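You operate a simulated robot arm through the tools that you are given. There is no shell and no other tool.

The job below is to be done with a simulated robot arm. You get a single attempt, and the scene is never put back.

## Task
Share out the packets on the table. At the end: the packet that says "oats" from the table is on the white saucer; the yellow brush stands where the pear jar stood; the pear jar stands on top of the yellow lemon half; the packet marked "flour" from the table is on the orange round coaster; whatever was shut is shut again. Leave all else as you found it, and nothing knocked over. Set down upright: packet.

The check looks at the end state, three seconds after you hand in, the way a careful person would. Anything else that was tipped, shoved, dropped, spilled or broken makes it a failure.

## Robot
A 7-joint arm with a two-finger gripper, fixed in place. Base frame: the origin is at the foot of the arm, x ahead of it, y to its left, z up; the work surface is at about z = 0.75. Readings come in m, rad, newtons and seconds.
With the tool pointing down near the work surface it reaches from about 0.32 to 0.72 m from the base axis. Its first joint turns from -1.152 to 1.152 rad. Payload 2.45 kg.
Tool frame: the origin (TCP) lies between the finger pads and is the grasp point; the fingertips stand 0.026 m ahead of it; z points along the fingers, y is the line along which they close. Largest opening 0.096 m; the body of the gripper starts 0.069 m behind the TCP.
Orientation is that of the tool frame in the base frame, as [roll, pitch, yaw] about the fixed x, y, z axes, in that order (R = Rz(yaw) Ry(pitch) Rx(roll)). With the fingers straight down and closing along the base's y, the tool's x points along the base's -x, its y along +y and its z along -z.

## Interface
- The arm moves only by the tool drive_tool. Its argument "increments" is a list that holds one entry, the list of rows, each a list of 7 numbers: the shift along the tool's x, y, z in units of 20 mm (1.0 is 20 mm), then the turn, a rotation vector about the tool's x, y, z in units of 8 degrees (1.0 is 8 degrees), then the closure, from 0 (fully open) to 1 (shut). In form: [[[tx, ty, tz, wx, wy, wz, jaw], ...]]. A call has 1 to 20 rows; each row shifts and turns the commanded pose from where the row before left it, along the tool's axes as they then stand. A call with a number of a shift or a turn outside -1 to 1 is refused whole. Rows are played at 5 a second. More than 0.05 m and 0.15 rad between two rows, or a gripper value outside its range, and nothing of the call is played. A pose out of reach is approached as far as the arm can. The call stops where the force on the tool passes 40 N (or 10 N more than at its start, if that is more) or the arm is blocked; 0.2 s more then pass. Each finger halts on what it meets, pressing with about 30 N; the grip force reading is that of the motor and also rises with nothing between the fingers. The clock runs only during rows and for 0.2 s after the last one: add rows that do not move to give the fingers time. The reply holds the time, the measured pose of the TCP, the force on the tool along the base axes, the opening and the grip force, in the units named above and with some noise, with the torque about the TCP (base axes, N m) and any sound that the robot's microphone picked up, and new pictures: "pictures" is both (left out), scene, wrist or none.
- Cameras (640 x 400 px; columns grow to the right, rows downward): "scene" is fixed at [0.1724, -0.4134, 1.4039]; the picture's right is [0.60, -0.80, 0.00], its down [-0.60, -0.45, -0.66] and it looks along [0.52, 0.39, -0.76] (base axes); focal length 338 px, centre (320, 200). "wrist" rides on the gripper at [0.082, 0.003, -0.098] in the tool frame; the picture's right is [-0.04, 1.00, 0.00], its down [-0.73, -0.03, -0.68] and it looks along [-0.68, -0.03, 0.73] (tool axes); focal length 256 px, centre (320, 200). There is no depth. A picture from a camera that has moved, and an enlarged one, comes with that camera's place and axes in the base frame and with its lens.
- close_up(camera, box): a new picture of the part [left, top, right, bottom] of that camera's present view, enlarged. The clock stands still meanwhile.
- finish_job(): hands the job in; it is judged then, once.

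Places have to be worked out from the pictures, the camera data and where the tool is seen. Open the gripper and draw the arm clear of the work before you hand the job in, unless the task says otherwise.

The tools are called after "Request:" by a JSON object that holds its "method" and its "body". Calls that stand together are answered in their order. drive_tool: Moves the arm, as the interface text tells. Its arguments: {"type":"object","properties":{"increments":{"type":"array","items":{"type":"array","items":{"type":"array","items":{"type":"number"}}}},"pictures":{"type":"string","enum":["both","scene","wrist","none"]}},"required":["increments"]} The other tools are called the same way: close_up (camera, box) takes an enlarged picture of a part of a camera's view; finish_job () hands the job in.

At the start:

```text
t: 0.0
eef_pos: [0.4177, 0.0069, 1.0009]
orientation: [3.141, 0.0, -3.141]
wrist_force: [-1.1, 0.3, -0.7]
moment: [0.01, -0.02, 0.02]
grip_width: 0.0961
grasp_force: 0.1
```

scene: 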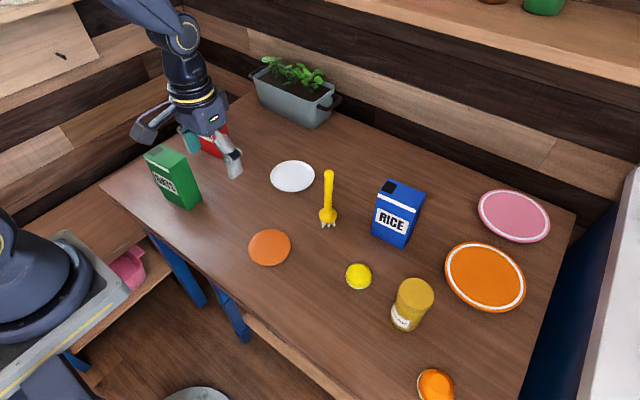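
wrist: 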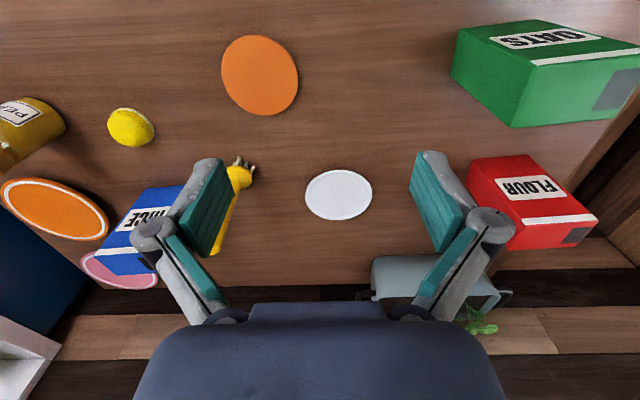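

I'll start by looking closely at the objects in both camera views before I move anything.

Request:
{"method": "close_up", "body": {"camera": "scene", "box": [300, 150, 460, 250]}}

Request:
{"method": "close_up", "body": {"camera": "scene", "box": [330, 240, 490, 340]}}

Request:
{"method": "close_up", "body": {"camera": "scene", "box": [120, 110, 280, 210]}}

Request:
{"method": "close_up", "body": {"camera": "scene", "box": [400, 300, 560, 400]}}

Request:
{"method": "close_up", "body": {"camera": "wrist", "box": [0, 80, 256, 240]}}

Request:
{"method": "close_up", "body": {"camera": "wrist", "box": [384, 0, 640, 160]}}

```text
4.00 times, centred on (380, 200) of scene
camera zoom: at [0.1724, -0.4134, 1.4039], right [0.6, -0.8, 0.0], down [-0.6, -0.45, -0.66], along [0.52, 0.39, -0.76], focal length 1352 px, centre (80, 200)
```

zoom: 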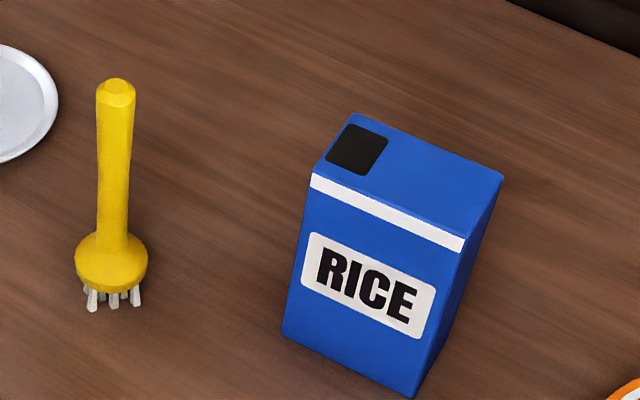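

```text
4.00 times, centred on (410, 290) of scene
camera zoom: at [0.1724, -0.4134, 1.4039], right [0.6, -0.8, 0.0], down [-0.6, -0.45, -0.66], along [0.52, 0.39, -0.76], focal length 1352 px, centre (-40, -160)
```

zoom: 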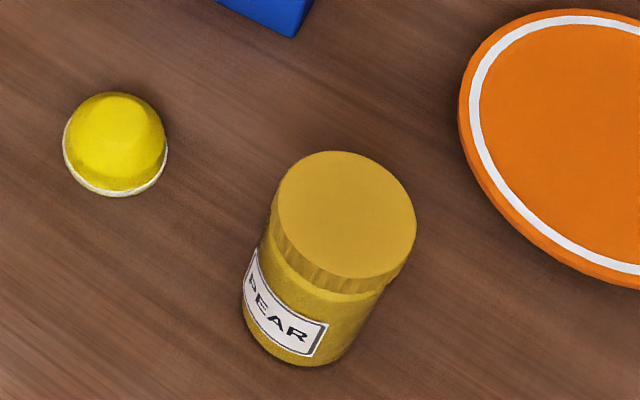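

```text
4.00 times, centred on (200, 160) of scene
camera zoom: at [0.1724, -0.4134, 1.4039], right [0.6, -0.8, 0.0], down [-0.6, -0.45, -0.66], along [0.52, 0.39, -0.76], focal length 1352 px, centre (800, 360)
```

zoom: 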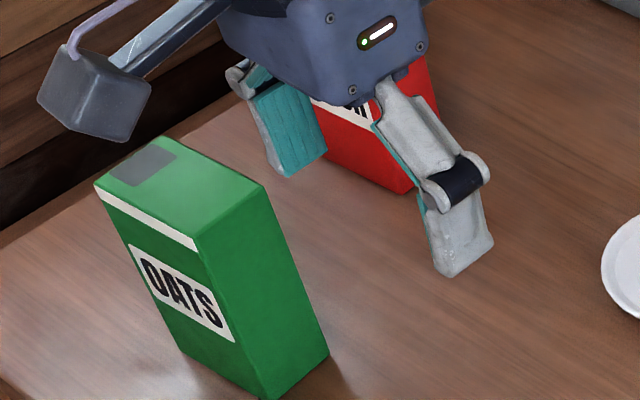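

```text
4.00 times, centred on (480, 350) of scene
camera zoom: at [0.1724, -0.4134, 1.4039], right [0.6, -0.8, 0.0], down [-0.6, -0.45, -0.66], along [0.52, 0.39, -0.76], focal length 1352 px, centre (-320, -400)
```

zoom: 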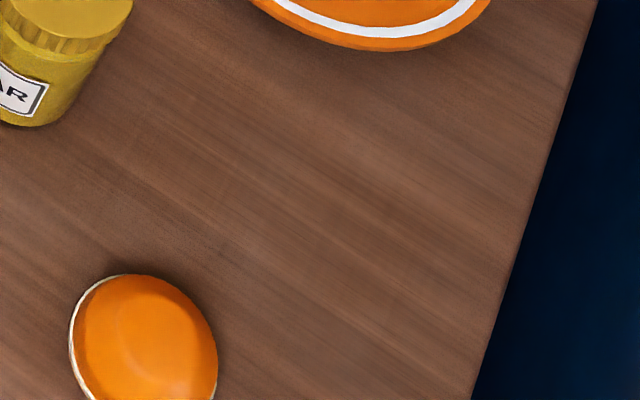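

```text
2.50 times, centred on (128, 160) of wrist
camera zoom: at [0.3361, 0.0103, 1.0996], right [0.04, 1.0, 0.0], down [0.73, -0.03, 0.68], along [0.68, -0.03, -0.73], focal length 640 px, centre (800, 300)
```

zoom: 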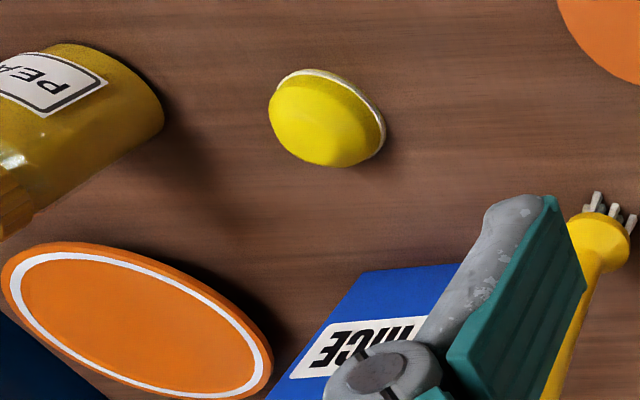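

```text
2.50 times, centred on (512, 80) of wrist
camera zoom: at [0.3361, 0.0103, 1.0996], right [0.04, 1.0, 0.0], down [0.73, -0.03, 0.68], along [0.68, -0.03, -0.73], focal length 640 px, centre (-160, 500)
```

zoom: 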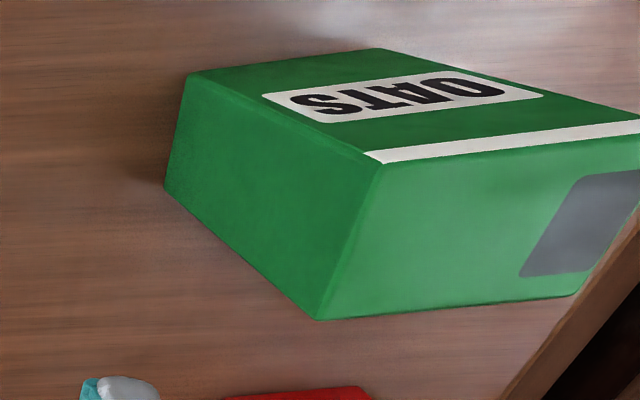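

The lemon half sits dome up, and there are two orange round items. I'll zoom in on both of them, the saucer, the pink item, the shelf and the surroundings to tell which is the coaster.

Request:
{"method": "close_up", "body": {"camera": "scene", "box": [200, 200, 360, 300]}}

Request:
{"method": "close_up", "body": {"camera": "scene", "box": [430, 180, 590, 320]}}

Request:
{"method": "close_up", "body": {"camera": "scene", "box": [230, 130, 358, 210]}}

Request:
{"method": "close_up", "body": {"camera": "scene", "box": [440, 0, 640, 100]}}

Request:
{"method": "close_up", "body": {"camera": "scene", "box": [0, 200, 320, 400]}}

Request:
{"method": "close_up", "body": {"camera": "scene", "box": [338, 256, 386, 296]}}

Request:
{"method": "close_up", "body": {"camera": "wrist", "box": [90, 90, 170, 160]}}

Request:
{"method": "close_up", "body": {"camera": "wrist", "box": [200, 20, 400, 240]}}

```text
4.00 times, centred on (280, 250) of scene
camera zoom: at [0.1724, -0.4134, 1.4039], right [0.6, -0.8, 0.0], down [-0.6, -0.45, -0.66], along [0.52, 0.39, -0.76], focal length 1352 px, centre (480, 0)
```

zoom: 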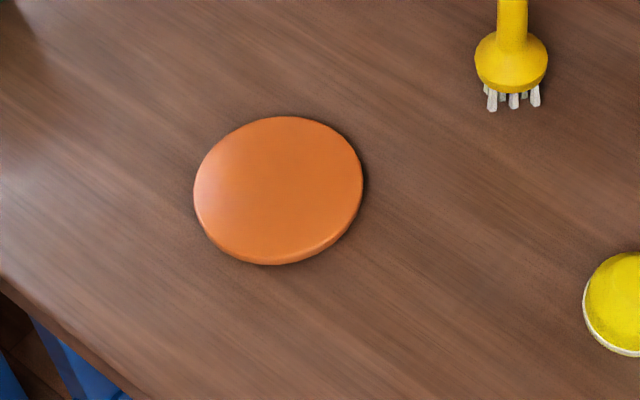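

```text
2.86 times, centred on (510, 250) of scene
camera zoom: at [0.1724, -0.4134, 1.4039], right [0.6, -0.8, 0.0], down [-0.6, -0.45, -0.66], along [0.52, 0.39, -0.76], focal length 966 px, centre (-223, 57)
```

zoom: 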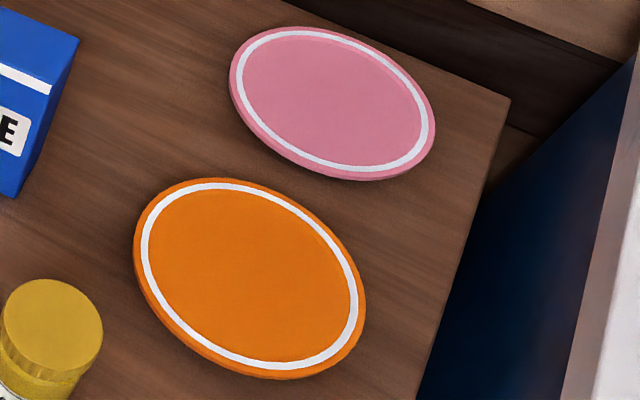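

```text
5.00 times, centred on (294, 170) of scene
camera zoom: at [0.1724, -0.4134, 1.4039], right [0.6, -0.8, 0.0], down [-0.6, -0.45, -0.66], along [0.52, 0.39, -0.76], focal length 1690 px, centre (450, 350)
```

zoom: 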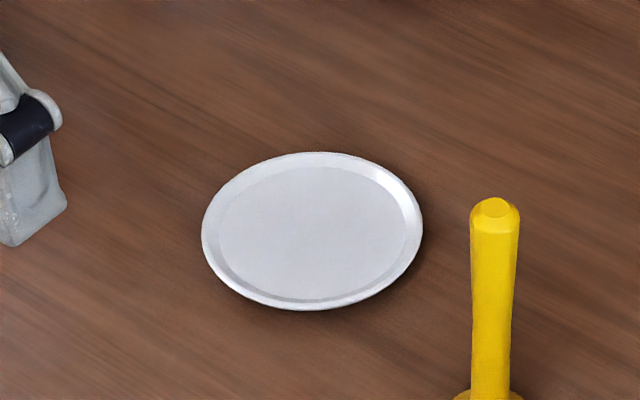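

```text
3.20 times, centred on (540, 50) of scene
camera zoom: at [0.1724, -0.4134, 1.4039], right [0.6, -0.8, 0.0], down [-0.6, -0.45, -0.66], along [0.52, 0.39, -0.76], focal length 1082 px, centre (-384, 680)
```

zoom: 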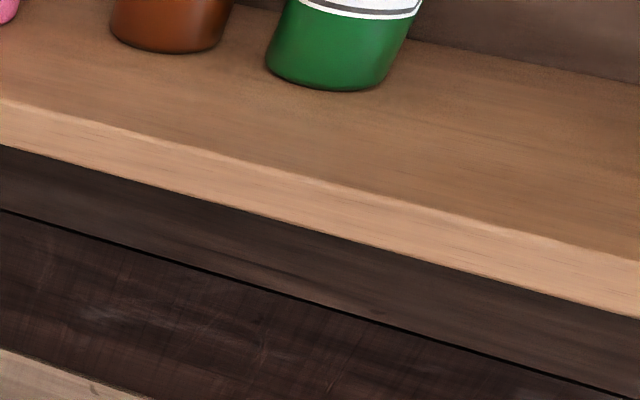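

```text
2.00 times, centred on (160, 300) of scene
camera zoom: at [0.1724, -0.4134, 1.4039], right [0.6, -0.8, 0.0], down [-0.6, -0.45, -0.66], along [0.52, 0.39, -0.76], focal length 676 px, centre (640, 0)
```

zoom: 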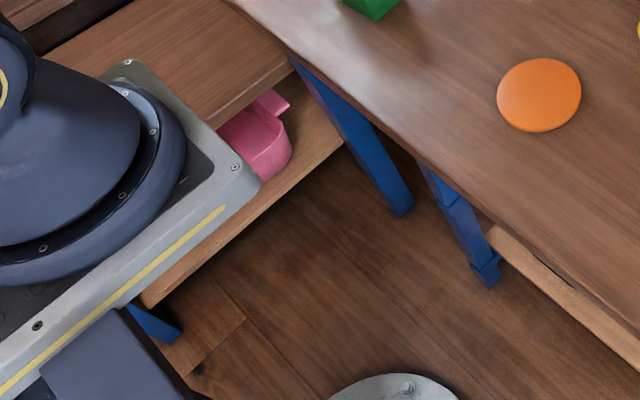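

```text
10.00 times, centred on (362, 276) of scene
camera zoom: at [0.1724, -0.4134, 1.4039], right [0.6, -0.8, 0.0], down [-0.6, -0.45, -0.66], along [0.52, 0.39, -0.76], focal length 3381 px, centre (-100, -560)
```

zoom: 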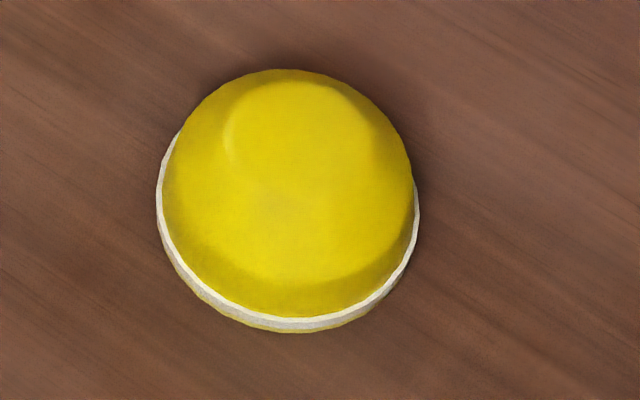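

```text
5.71 times, centred on (130, 125) of wrist
camera zoom: at [0.3361, 0.0103, 1.0996], right [0.04, 1.0, 0.0], down [0.73, -0.03, 0.68], along [0.68, -0.03, -0.73], focal length 1463 px, centre (1406, 629)
```

zoom: 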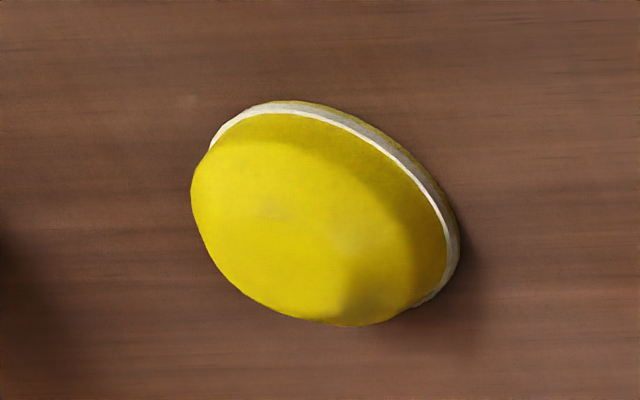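

```text
1.82 times, centred on (300, 130) of wrist
camera zoom: at [0.3361, 0.0103, 1.0996], right [0.04, 1.0, 0.0], down [0.73, -0.03, 0.68], along [0.68, -0.03, -0.73], focal length 465 px, centre (356, 327)
```

zoom: 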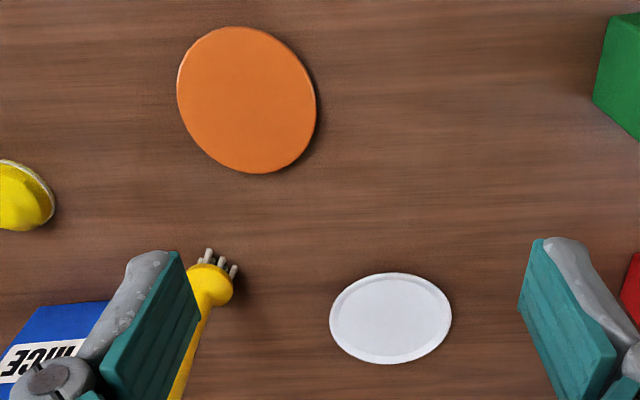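

The plain 10 cm orange disc at about (0.44, -0.07) looks like the coaster; the larger orange and pink items with white rings are plates. The jar is near (0.47, -0.39), the lemon near (0.49, -0.275), and the brush near (0.575, -0.135). I'll move high over the lemon and jar region first and measure with the wrist camera.

Request:
{"method": "drive_tool", "body": {"increments": [[[0, -1, 0, 0, 0, 0, 0], [0, -1, 0, 0, 0, 0, 0], [0, -1, 0, 0, 0, 0, 0], [0, -1, 0, 0, 0, 0, 0], [0, -1, 0, 0, 0, 0, 0], [0, -1, 0, 0, 0, 0, 0], [0, -1, 0, 0, 0, 0, 0], [0, -1, 0, 0, 0, 0, 0], [0, -1, 0, 0, 0, 0, 0], [0, -1, 0, 0, 0, 0, 0], [0, -1, 0, 0, 0, 0, 0], [0, -1, 0, 0, 0, 0, 0], [0, -1, 0, 0, 0, 0, 0], [0, -1, 0, 0, 0, 0, 0], [0, -1, 0, 0, 0, 0, 0], [0, -1, 0, 0, 0, 0, 0], [0, 0, 0, 0, 0, 0, 0], [0, 0, 0, 0, 0, 0, 0]]], "pictures": "both"}}

```text
t: 3.8
eef_pos: [0.4156, -0.3142, 1.0017]
orientation: [3.141, 0.0, -3.141]
wrist_force: [0.4, -0.6, 0.4]
moment: [0.02, 0.03, -0.04]
grip_width: 0.0959
grasp_force: 0.0
camera wrist: at [0.3343, -0.3096, 1.0999], right [0.04, 1.0, 0.0], down [0.73, -0.03, 0.68], along [0.68, -0.03, -0.73], focal length 256 px, centre (320, 200)
```

scene: 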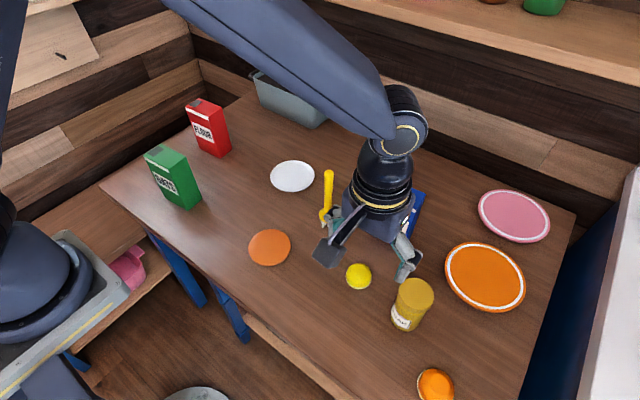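
wrist: 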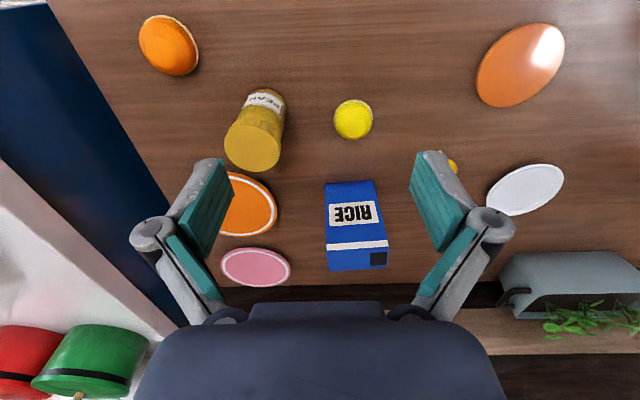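

Both the jar and the lemon are clear in the wrist view now, and the flour packet can be seen in the scene view. I'll zoom in on them to measure.

Request:
{"method": "close_up", "body": {"camera": "wrist", "box": [210, 70, 390, 182]}}

Request:
{"method": "close_up", "body": {"camera": "scene", "box": [130, 80, 258, 224]}}

Request:
{"method": "close_up", "body": {"camera": "wrist", "box": [325, 90, 380, 145]}}

Request:
{"method": "close_up", "body": {"camera": "wrist", "box": [210, 80, 300, 180]}}

```text
3.56 times, centred on (300, 126) of wrist
camera zoom: at [0.3343, -0.3096, 1.0999], right [0.04, 1.0, 0.0], down [0.73, -0.03, 0.68], along [0.68, -0.03, -0.73], focal length 910 px, centre (391, 463)
```

zoom: 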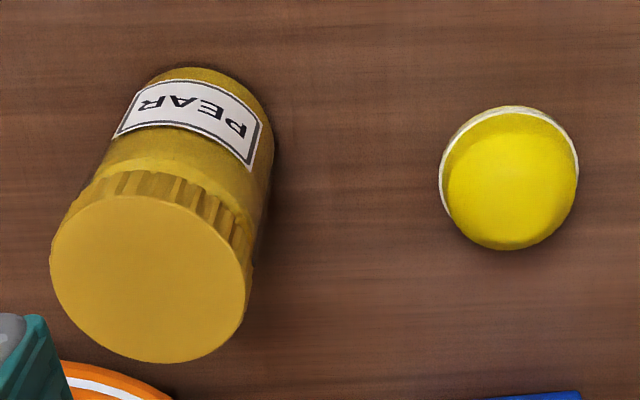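

```text
2.78 times, centred on (194, 152) of scene
camera zoom: at [0.1724, -0.4134, 1.4039], right [0.6, -0.8, 0.0], down [-0.6, -0.45, -0.66], along [0.52, 0.39, -0.76], focal length 939 px, centre (670, 333)
```

zoom: 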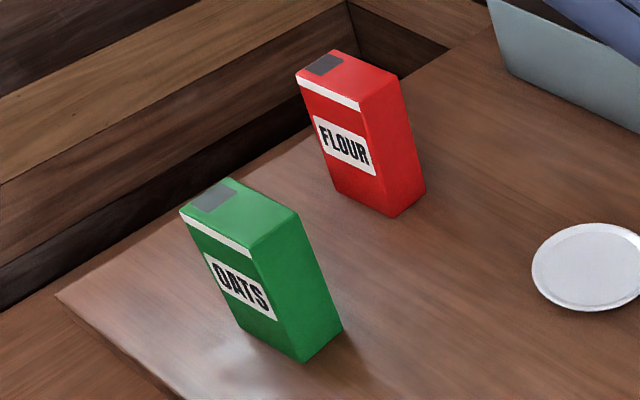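

```text
7.27 times, centred on (352, 118) of wrist
camera zoom: at [0.3343, -0.3096, 1.0999], right [0.04, 1.0, 0.0], down [0.73, -0.03, 0.68], along [0.68, -0.03, -0.73], focal length 1862 px, centre (84, 800)
```

zoom: 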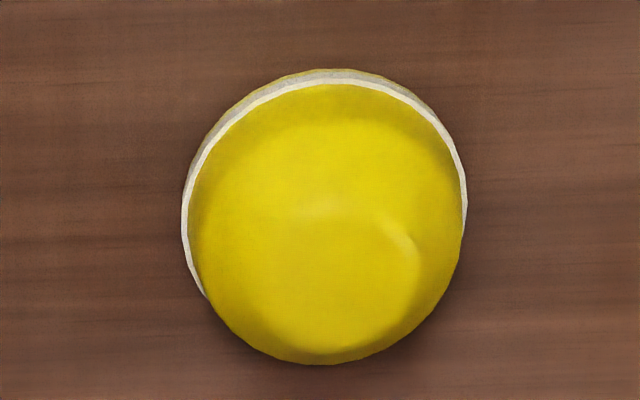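

```text
4.00 times, centred on (255, 130) of wrist
camera zoom: at [0.3343, -0.3096, 1.0999], right [0.04, 1.0, 0.0], down [0.73, -0.03, 0.68], along [0.68, -0.03, -0.73], focal length 1024 px, centre (580, 480)
```

zoom: 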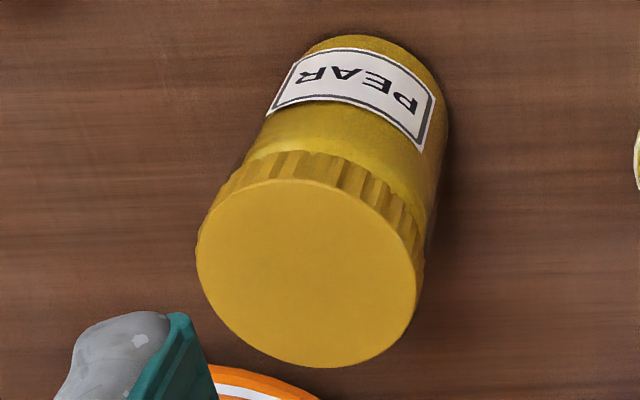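

Triangulating both views puts the jar lid centre at (0.480, -0.390, 0.858), about 0.060 wide, and the lemon at (0.500, -0.270). I'll move over the jar and come partway down.

Request:
{"method": "drive_tool", "body": {"increments": [[[-0.805, -0.9475, 0, 0, 0, 0, 0], [-0.805, -0.9475, 0, 0, 0, 0, 0], [-0.805, -0.9475, 0, 0, 0, 0, 0], [-0.805, -0.9475, 0, 0, 0, 0, 0], [0, 0, 0, 0, 0, 0, 0], [0, 0, 1, 0, 0, 0, 0], [0, 0, 1, 0, 0, 0, 0], [0, 0, 1, 0, 0, 0, 0], [0, 0, 1, 0, 0, 0, 0], [0, 0, 0, 0, 0, 0, 0], [0, 0, 0, 0, 0, 0, 0]]], "pictures": "both"}}

```text
t: 6.2
eef_pos: [0.4817, -0.3916, 0.9205]
orientation: [-3.141, 0.0, 3.141]
wrist_force: [-0.7, 0.4, -0.1]
moment: [0.03, 0.02, -0.01]
grip_width: 0.0961
grasp_force: 0.1
camera wrist: at [0.3999, -0.3859, 1.0192], right [0.04, 1.0, 0.0], down [0.73, -0.03, 0.68], along [0.68, -0.03, -0.73], focal length 256 px, centre (320, 200)
```

scene: 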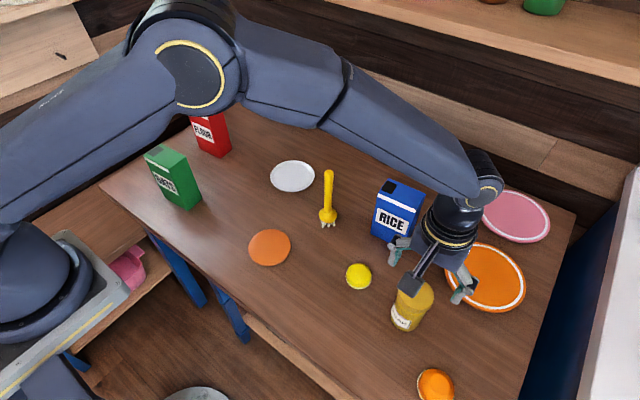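
wrist: 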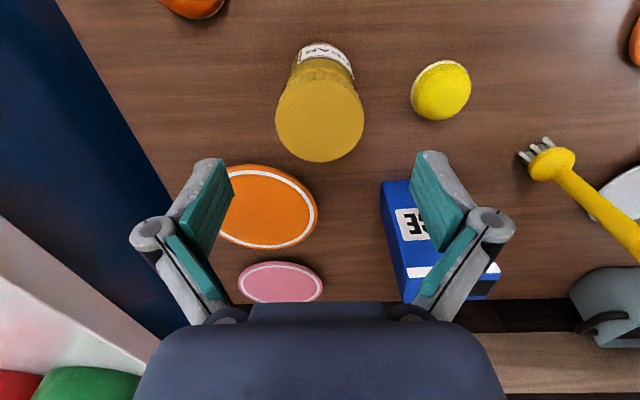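

The reading has a millimetre or two of noise. I'll check the lid position in the enlarged wrist view before I go down around it.

Request:
{"method": "close_up", "body": {"camera": "wrist", "box": [260, 30, 480, 170]}}

```text
2.86 times, centred on (370, 100) of wrist
camera zoom: at [0.3999, -0.3859, 1.0192], right [0.04, 1.0, 0.0], down [0.73, -0.03, 0.68], along [0.68, -0.03, -0.73], focal length 731 px, centre (177, 486)
```

zoom: 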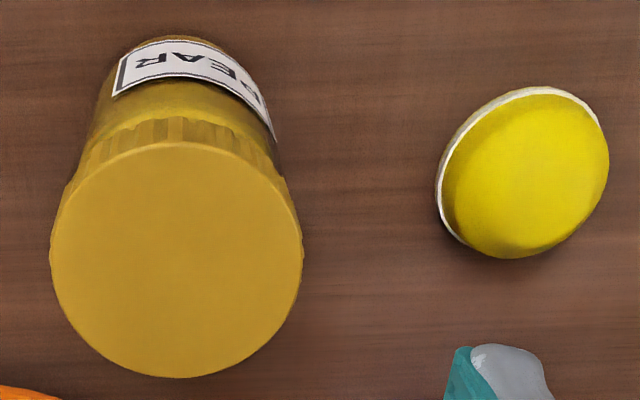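

The lid centre reads (0.478, -0.389), which agrees with the triangulated value. I'll nudge about 2 mm in x, go down to TCP z of about 0.806 and close on the jar body.

Request:
{"method": "drive_tool", "body": {"increments": [[[0.12, 0, 0, 0, 0, 0, 0], [0, 0, 0.96, 0, 0, 0, 0], [0, 0, 0.96, 0, 0, 0, 0], [0, 0, 0.96, 0, 0, 0, 0], [0, 0, 0.96, 0, 0, 0, 0], [0, 0, 0.96, 0, 0, 0, 0], [0, 0, 0.96, 0, 0, 0, 0], [0, 0, 0, 0, 0, 0, 0]]], "pictures": "both"}}

```text
t: 8.0
eef_pos: [0.4782, -0.3906, 0.8054]
orientation: [3.141, -0.001, 3.14]
wrist_force: [-0.3, 0.0, 0.0]
moment: [-0.03, 0.0, 0.03]
grip_width: 0.096
grasp_force: 0.0
camera wrist: at [0.3975, -0.3861, 0.9042], right [0.04, 1.0, 0.0], down [0.73, -0.03, 0.68], along [0.68, -0.03, -0.73], focal length 256 px, centre (320, 200)
```

scene: 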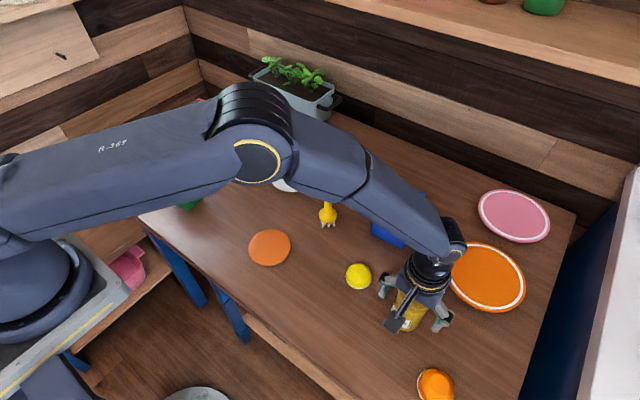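
wrist: 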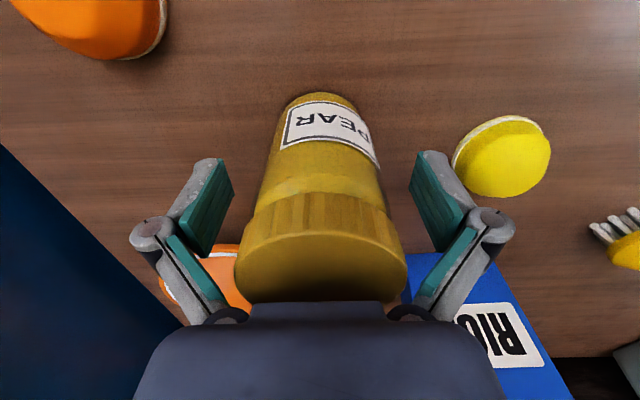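

The jar sits centred between the fingers with nothing touching. I'll close the gripper.

Request:
{"method": "drive_tool", "body": {"increments": [[[0, 0, 0, 0, 0, 0, 1], [0, 0, 0, 0, 0, 0, 1], [0, 0, 0, 0, 0, 0, 1], [0, 0, 0, 0, 0, 0, 1], [0, 0, 0, 0, 0, 0, 1]]], "pictures": "wrist"}}

```text
t: 9.2
eef_pos: [0.4787, -0.3897, 0.8078]
orientation: [-3.139, 0.002, 3.142]
wrist_force: [-3.9, 4.9, 19.7]
moment: [-0.21, -0.06, -0.01]
grip_width: 0.0626
grasp_force: 29.9
camera wrist: at [0.3976, -0.3862, 0.9055], right [0.04, 1.0, 0.0], down [0.73, -0.03, 0.68], along [0.68, -0.03, -0.73], focal length 256 px, centre (320, 200)
```

wrist: 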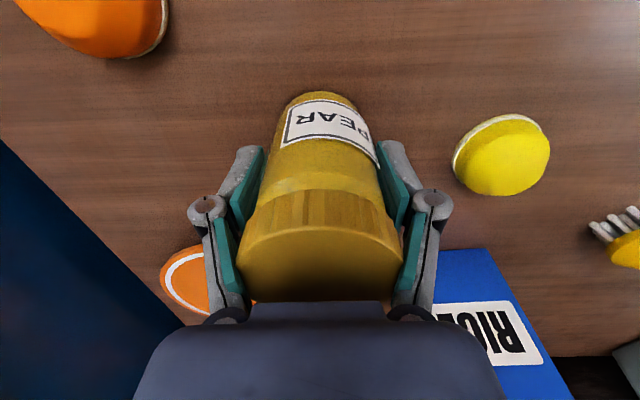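

The grip holds at 0.0626 m and 30 N. I'll lift slowly to clear the lemon height and check the load.

Request:
{"method": "drive_tool", "body": {"increments": [[[0, 0, -0.25, 0, 0, 0, 1], [0, 0, -0.5, 0, 0, 0, 1], [0, 0, -0.75, 0, 0, 0, 1], [0, 0, -1, 0, 0, 0, 1], [0, 0, -1, 0, 0, 0, 1], [0, 0, -1, 0, 0, 0, 1], [0, 0, -0.5, 0, 0, 0, 1], [0, 0, 0, 0, 0, 0, 1]]], "pictures": "both"}}

```text
t: 11.0
eef_pos: [0.4788, -0.3886, 0.9048]
orientation: [3.141, 0.0, 3.14]
wrist_force: [0.7, -0.4, -3.0]
moment: [-0.01, -0.02, 0.0]
grip_width: 0.0597
grasp_force: 30.0
camera wrist: at [0.3975, -0.3838, 1.0037], right [0.04, 1.0, 0.0], down [0.73, -0.03, 0.68], along [0.68, -0.03, -0.73], focal length 256 px, centre (320, 200)
```

scene: 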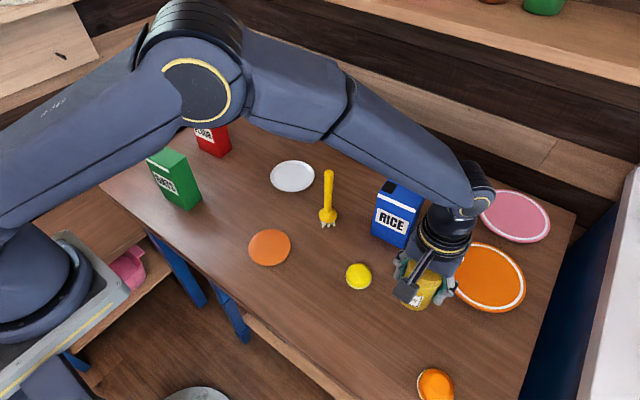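
wrist: 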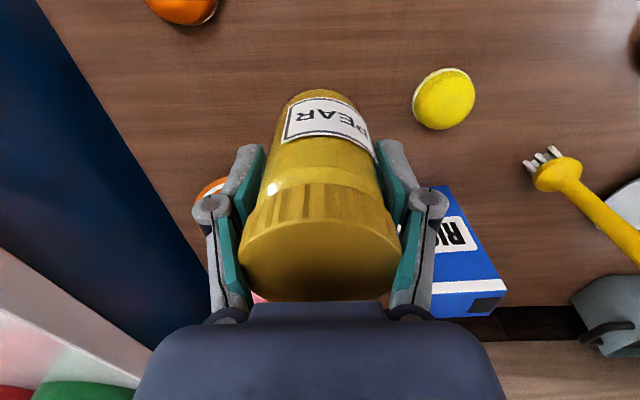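

The load reads 3 N and the width settled to 0.0597. I'll check that the jar hangs upright in the grip.

Request:
{"method": "close_up", "body": {"camera": "wrist", "box": [200, 60, 480, 310]}}

Request:
{"method": "close_up", "body": {"camera": "scene", "box": [340, 200, 500, 340]}}

```text
1.60 times, centred on (340, 185) of wrist
camera zoom: at [0.3975, -0.3838, 1.0037], right [0.04, 1.0, 0.0], down [0.73, -0.03, 0.68], along [0.68, -0.03, -0.73], focal length 410 px, centre (288, 224)
```

zoom: 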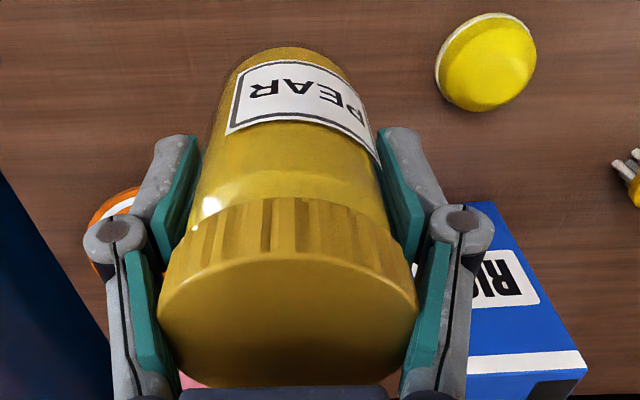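

```text
2.86 times, centred on (420, 270) of scene
camera zoom: at [0.1724, -0.4135, 1.4039], right [0.6, -0.8, 0.0], down [-0.6, -0.45, -0.66], along [0.52, 0.39, -0.76], focal length 966 px, centre (34, 0)
```

zoom: 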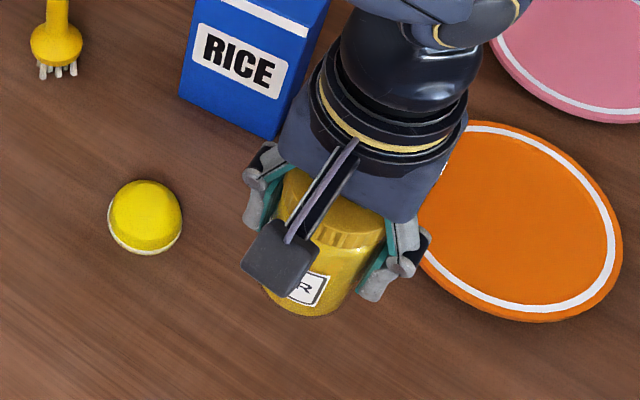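

The jar hangs vertical with its bottom about 0.055 below the TCP. Next I'll shift it over the lemon by about +0.021 in x and +0.119 in y, at this height.

Request:
{"method": "drive_tool", "body": {"increments": [[[-0.175, 0.99, 0, 0, 0, 0, 1], [-0.175, 0.99, 0, 0, 0, 0, 1], [-0.175, 0.99, 0, 0, 0, 0, 1], [-0.175, 0.99, 0, 0, 0, 0, 1], [-0.175, 0.99, 0, 0, 0, 0, 1], [-0.175, 0.99, 0, 0, 0, 0, 1], [0, 0, 0, 0, 0, 0, 1], [0, 0, 0, 0, 0, 0, 1]]], "pictures": "both"}}

Request:
{"method": "close_up", "body": {"camera": "wrist", "box": [220, 60, 420, 200]}}

Request:
{"method": "close_up", "body": {"camera": "scene", "box": [300, 200, 460, 320]}}

```text
t: 12.8
eef_pos: [0.5014, -0.2706, 0.9055]
orientation: [-3.141, 0.001, 3.141]
wrist_force: [0.0, 0.4, -3.1]
moment: [0.02, 0.03, 0.0]
grip_width: 0.0593
grasp_force: 29.7
camera wrist: at [0.4193, -0.2669, 1.0037], right [0.04, 1.0, 0.0], down [0.73, -0.03, 0.68], along [0.68, -0.03, -0.73], focal length 256 px, centre (320, 200)
```

scene: 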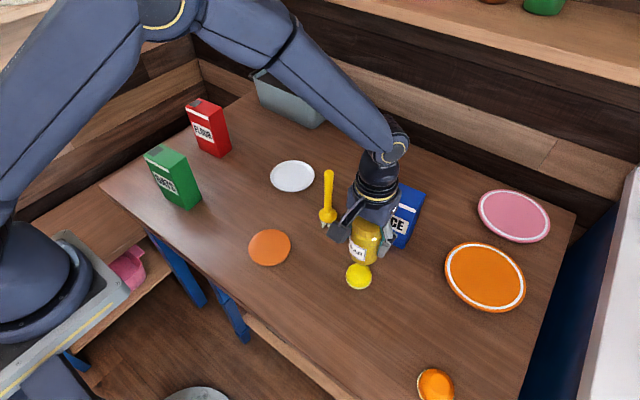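
wrist: 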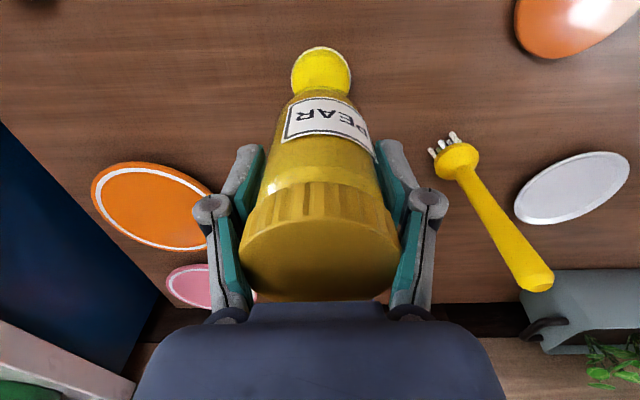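

```text
2.86 times, centred on (320, 130) of wrist
camera zoom: at [0.4193, -0.2669, 1.0037], right [0.04, 1.0, 0.0], down [0.73, -0.03, 0.68], along [0.68, -0.03, -0.73], focal length 731 px, centre (320, 400)
```

zoom: 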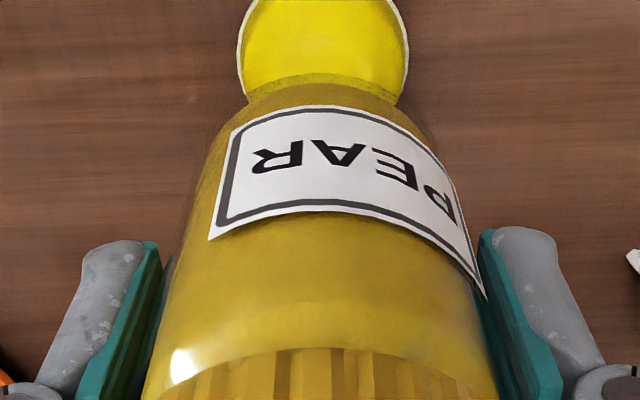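

```text
3.33 times, centred on (380, 260) of scene
camera zoom: at [0.1724, -0.4134, 1.4039], right [0.6, -0.8, 0.0], down [-0.6, -0.45, -0.66], along [0.52, 0.39, -0.76], focal length 1127 px, centre (120, 0)
```

zoom: 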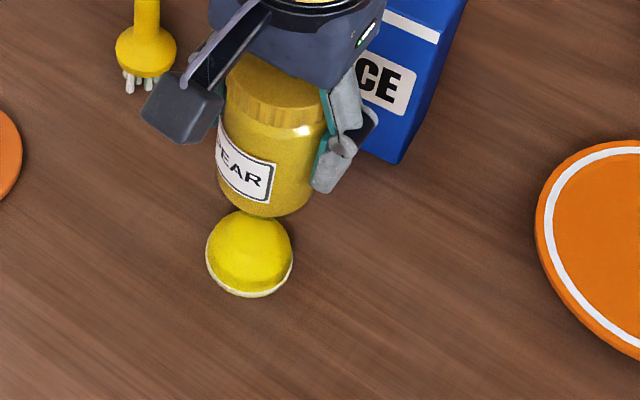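

The jar and lemon line up to within about 1–2 mm in both views. The lemon's flat top should be near z of 0.78. I'll lower to just above it.

Request:
{"method": "drive_tool", "body": {"increments": [[[0, 0, 0.75, 0, 0, 0, 1], [0, 0, 0.75, 0, 0, 0, 1], [0, 0, 0.75, 0, 0, 0, 1], [0, 0, 0.5, 0, 0, 0, 1], [0, 0, 0, 0, 0, 0, 1]]], "pictures": "both"}}

Request:
{"method": "close_up", "body": {"camera": "scene", "box": [310, 220, 420, 300]}}

Request:
{"method": "close_up", "body": {"camera": "wrist", "box": [240, 60, 400, 160]}}

```text
t: 14.0
eef_pos: [0.5012, -0.2712, 0.8496]
orientation: [3.142, -0.001, -3.141]
wrist_force: [0.1, -0.2, -3.1]
moment: [0.03, -0.02, 0.01]
grip_width: 0.0594
grasp_force: 30.4
camera wrist: at [0.4195, -0.268, 0.9485], right [0.04, 1.0, 0.0], down [0.73, -0.03, 0.68], along [0.68, -0.03, -0.73], focal length 256 px, centre (320, 200)
```

scene: 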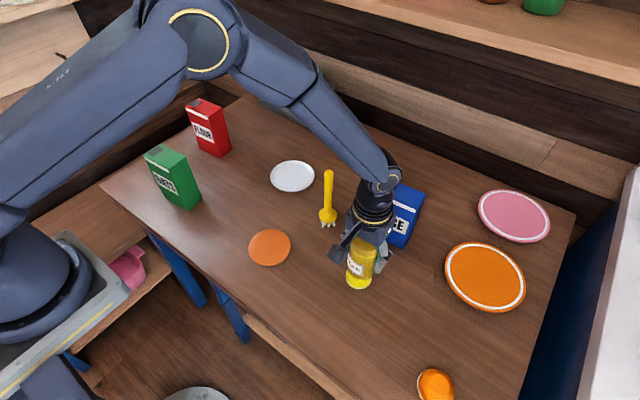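
wrist: 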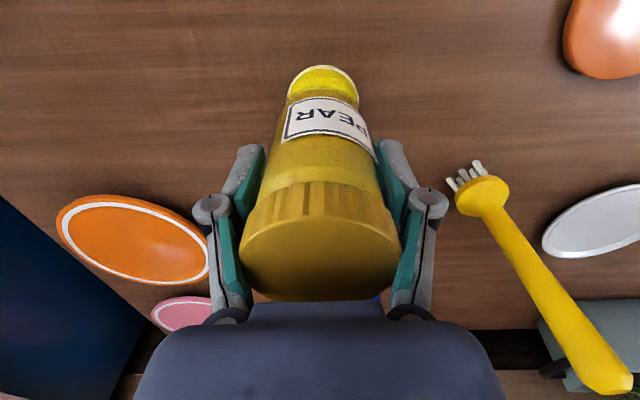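

```text
5.00 times, centred on (365, 260) of scene
camera zoom: at [0.1724, -0.4134, 1.4039], right [0.6, -0.8, 0.0], down [-0.6, -0.45, -0.66], along [0.52, 0.39, -0.76], focal length 1690 px, centre (95, -100)
```

zoom: 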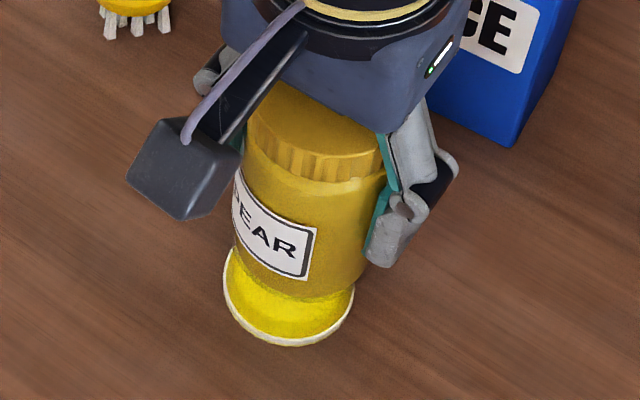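

```text
4.00 times, centred on (320, 110) of wrist
camera zoom: at [0.4195, -0.268, 0.9485], right [0.04, 1.0, 0.0], down [0.73, -0.03, 0.68], along [0.68, -0.03, -0.73], focal length 1024 px, centre (320, 560)
```

zoom: 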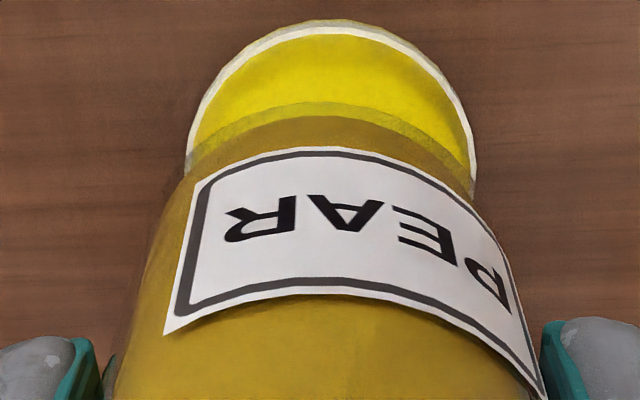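

Alignment still holds, with the jar bottom about 15 mm above the lemon top. I'll lower in small steps and watch the vertical force.

Request:
{"method": "drive_tool", "body": {"increments": [[[0, 0, 0.15, 0, 0, 0, 1], [0, 0, 0.15, 0, 0, 0, 1], [0, 0, 0.1, 0, 0, 0, 1], [0, 0, 0.1, 0, 0, 0, 1]]], "pictures": "wrist"}}

```text
t: 15.0
eef_pos: [0.4999, -0.2708, 0.8425]
orientation: [-3.139, 0.003, -3.141]
wrist_force: [-7.2, 2.7, 26.3]
moment: [0.18, 0.43, 0.03]
grip_width: 0.0593
grasp_force: 29.8
camera wrist: at [0.4186, -0.267, 0.9413], right [0.04, 1.0, 0.0], down [0.73, -0.03, 0.68], along [0.68, -0.03, -0.73], focal length 256 px, centre (320, 200)
```

wrist: 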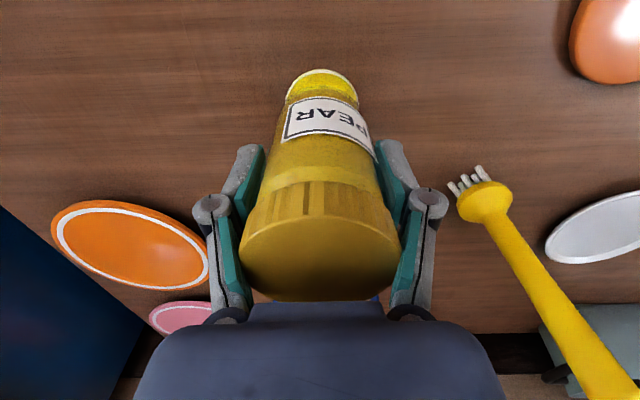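

There is contact: about 29 N upward, and the torque shows the contact is centred under the jar. I'll back off a little to take out the preload before I open.

Request:
{"method": "drive_tool", "body": {"increments": [[[0, 0, -0.06, 0, 0, 0, 1], [0, 0, -0.06, 0, 0, 0, 1], [0, 0, 0, 0, 0, 0, 1]]], "pictures": "none"}}

```text
t: 15.8
eef_pos: [0.5004, -0.2703, 0.8437]
orientation: [-3.14, 0.003, 3.141]
wrist_force: [1.0, -3.1, 12.1]
moment: [-0.2, -0.1, 0.05]
grip_width: 0.0591
grasp_force: 30.1
```

There is still about 12 N upward, so I'll ease up a bit more.

Request:
{"method": "drive_tool", "body": {"increments": [[[0, 0, -0.05, 0, 0, 0, 1], [0, 0, 0, 0, 0, 0, 1]]], "pictures": "none"}}

```text
t: 16.4
eef_pos: [0.4997, -0.2695, 0.8432]
orientation: [-3.142, -0.003, -3.141]
wrist_force: [1.6, -0.7, -0.9]
moment: [-0.02, -0.1, -0.02]
grip_width: 0.0591
grasp_force: 29.9
```

The forces are nearly balanced. I'll open the fingers gradually and then look.

Request:
{"method": "drive_tool", "body": {"increments": [[[0, 0, 0, 0, 0, 0, 0.36], [0, 0, 0, 0, 0, 0, 0.32], [0, 0, 0, 0, 0, 0, 0.25], [0, 0, 0, 0, 0, 0, 0.1], [0, 0, 0, 0, 0, 0, 0], [0, 0, 0, 0, 0, 0, 0]]], "pictures": "both"}}

Request:
{"method": "close_up", "body": {"camera": "scene", "box": [310, 220, 420, 300]}}

```text
t: 17.8
eef_pos: [0.4998, -0.2703, 0.844]
orientation: [3.141, 0.0, -3.141]
wrist_force: [-0.3, 0.2, -0.4]
moment: [0.0, 0.04, 0.01]
grip_width: 0.0958
grasp_force: 0.0
camera wrist: at [0.4187, -0.2668, 0.9427], right [0.04, 1.0, 0.0], down [0.73, -0.03, 0.68], along [0.68, -0.03, -0.73], focal length 256 px, centre (320, 200)
```

scene: 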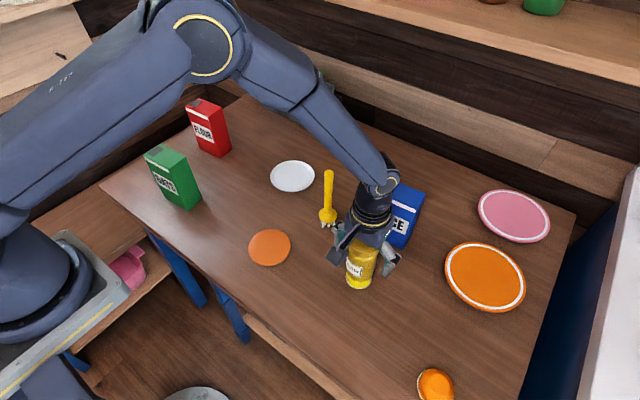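
wrist: 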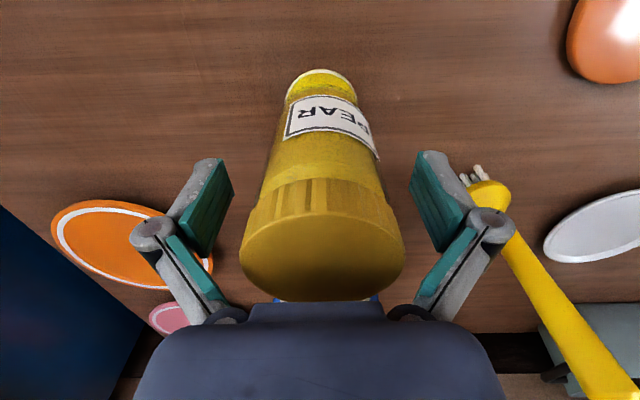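

```text
5.00 times, centred on (365, 260) of scene
camera zoom: at [0.1724, -0.4134, 1.4039], right [0.6, -0.8, 0.0], down [-0.6, -0.45, -0.66], along [0.52, 0.39, -0.76], focal length 1690 px, centre (95, -100)
```

zoom: 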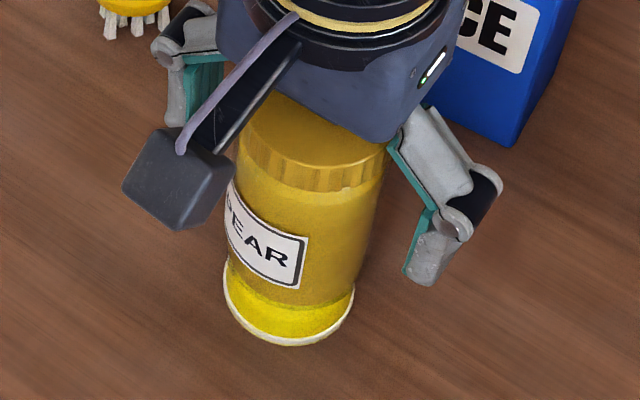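

The jar stands steady on the lemon half. I'll go straight up to clear it, then move toward the brush to measure it.

Request:
{"method": "drive_tool", "body": {"increments": [[[0, 0, -0.5, 0, 0, 0, 0], [0, 0, -1, 0, 0, 0, 0], [0, 0, -1, 0, 0, 0, 0], [0, 0, -1, 0, 0, 0, 0], [0, 0, -1, 0, 0, 0, 0], [0, 0, -1, 0, 0, 0, 0], [0, 0, -1, 0, 0, 0, 0], [0, 0, -1, 0, 0, 0, 0], [0, 0, -1, 0, 0, 0, 0], [0, 0, -1, 0, 0, 0, 0], [0, 0, -1, 0, 0, 0, 0], [0.5, 1, 0, 0, 0, 0, 0], [0.5, 1, 0, 0, 0, 0, 0], [0.5, 1, 0, 0, 0, 0, 0], [0, 1, 0, 0, 0, 0, 0], [0, 1, 0, 0, 0, 0, 0], [0, 0, 0, 0, 0, 0, 0], [0, 0, 0, 0, 0, 0, 0]]], "pictures": "both"}}

Request:
{"method": "close_up", "body": {"camera": "wrist", "box": [200, 40, 440, 200]}}

Request:
{"method": "close_up", "body": {"camera": "scene", "box": [310, 190, 420, 300]}}

```text
t: 21.6
eef_pos: [0.4699, -0.1706, 1.054]
orientation: [-3.142, 0.0, -3.141]
wrist_force: [0.1, 0.0, -0.1]
moment: [0.03, -0.02, 0.03]
grip_width: 0.0958
grasp_force: 0.1
camera wrist: at [0.3885, -0.1662, 1.1525], right [0.04, 1.0, 0.0], down [0.73, -0.03, 0.68], along [0.68, -0.03, -0.73], focal length 256 px, centre (320, 200)
```

scene: 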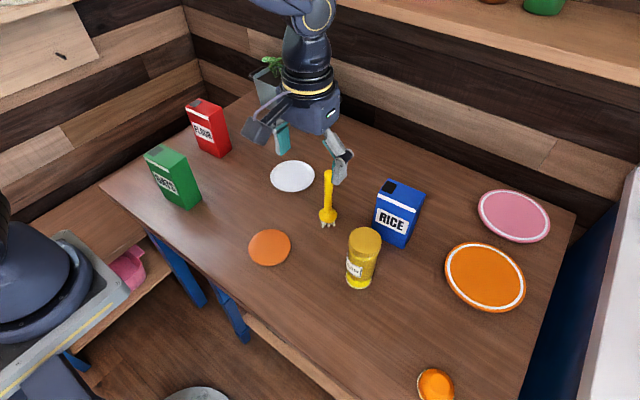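
wrist: 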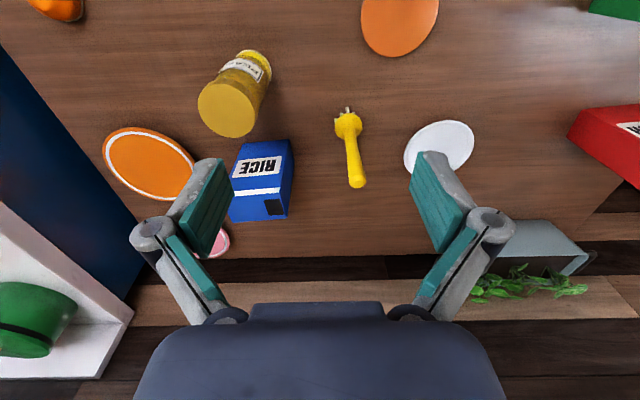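

```text
2.50 times, centred on (320, 120) of wrist
camera zoom: at [0.3885, -0.1662, 1.1525], right [0.04, 1.0, 0.0], down [0.73, -0.03, 0.68], along [0.68, -0.03, -0.73], focal length 640 px, centre (320, 400)
```

zoom: 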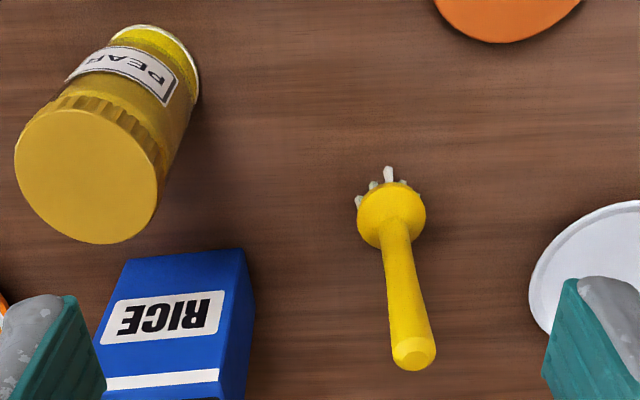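

```text
3.64 times, centred on (365, 245) of scene
camera zoom: at [0.1724, -0.4134, 1.4039], right [0.6, -0.8, 0.0], down [-0.6, -0.45, -0.66], along [0.52, 0.39, -0.76], focal length 1230 px, centre (156, 36)
```

zoom: 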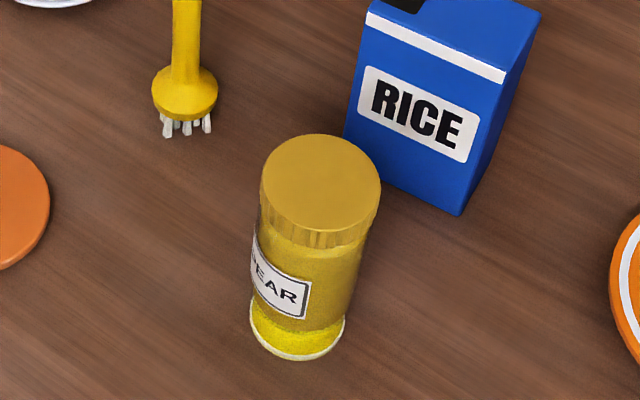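

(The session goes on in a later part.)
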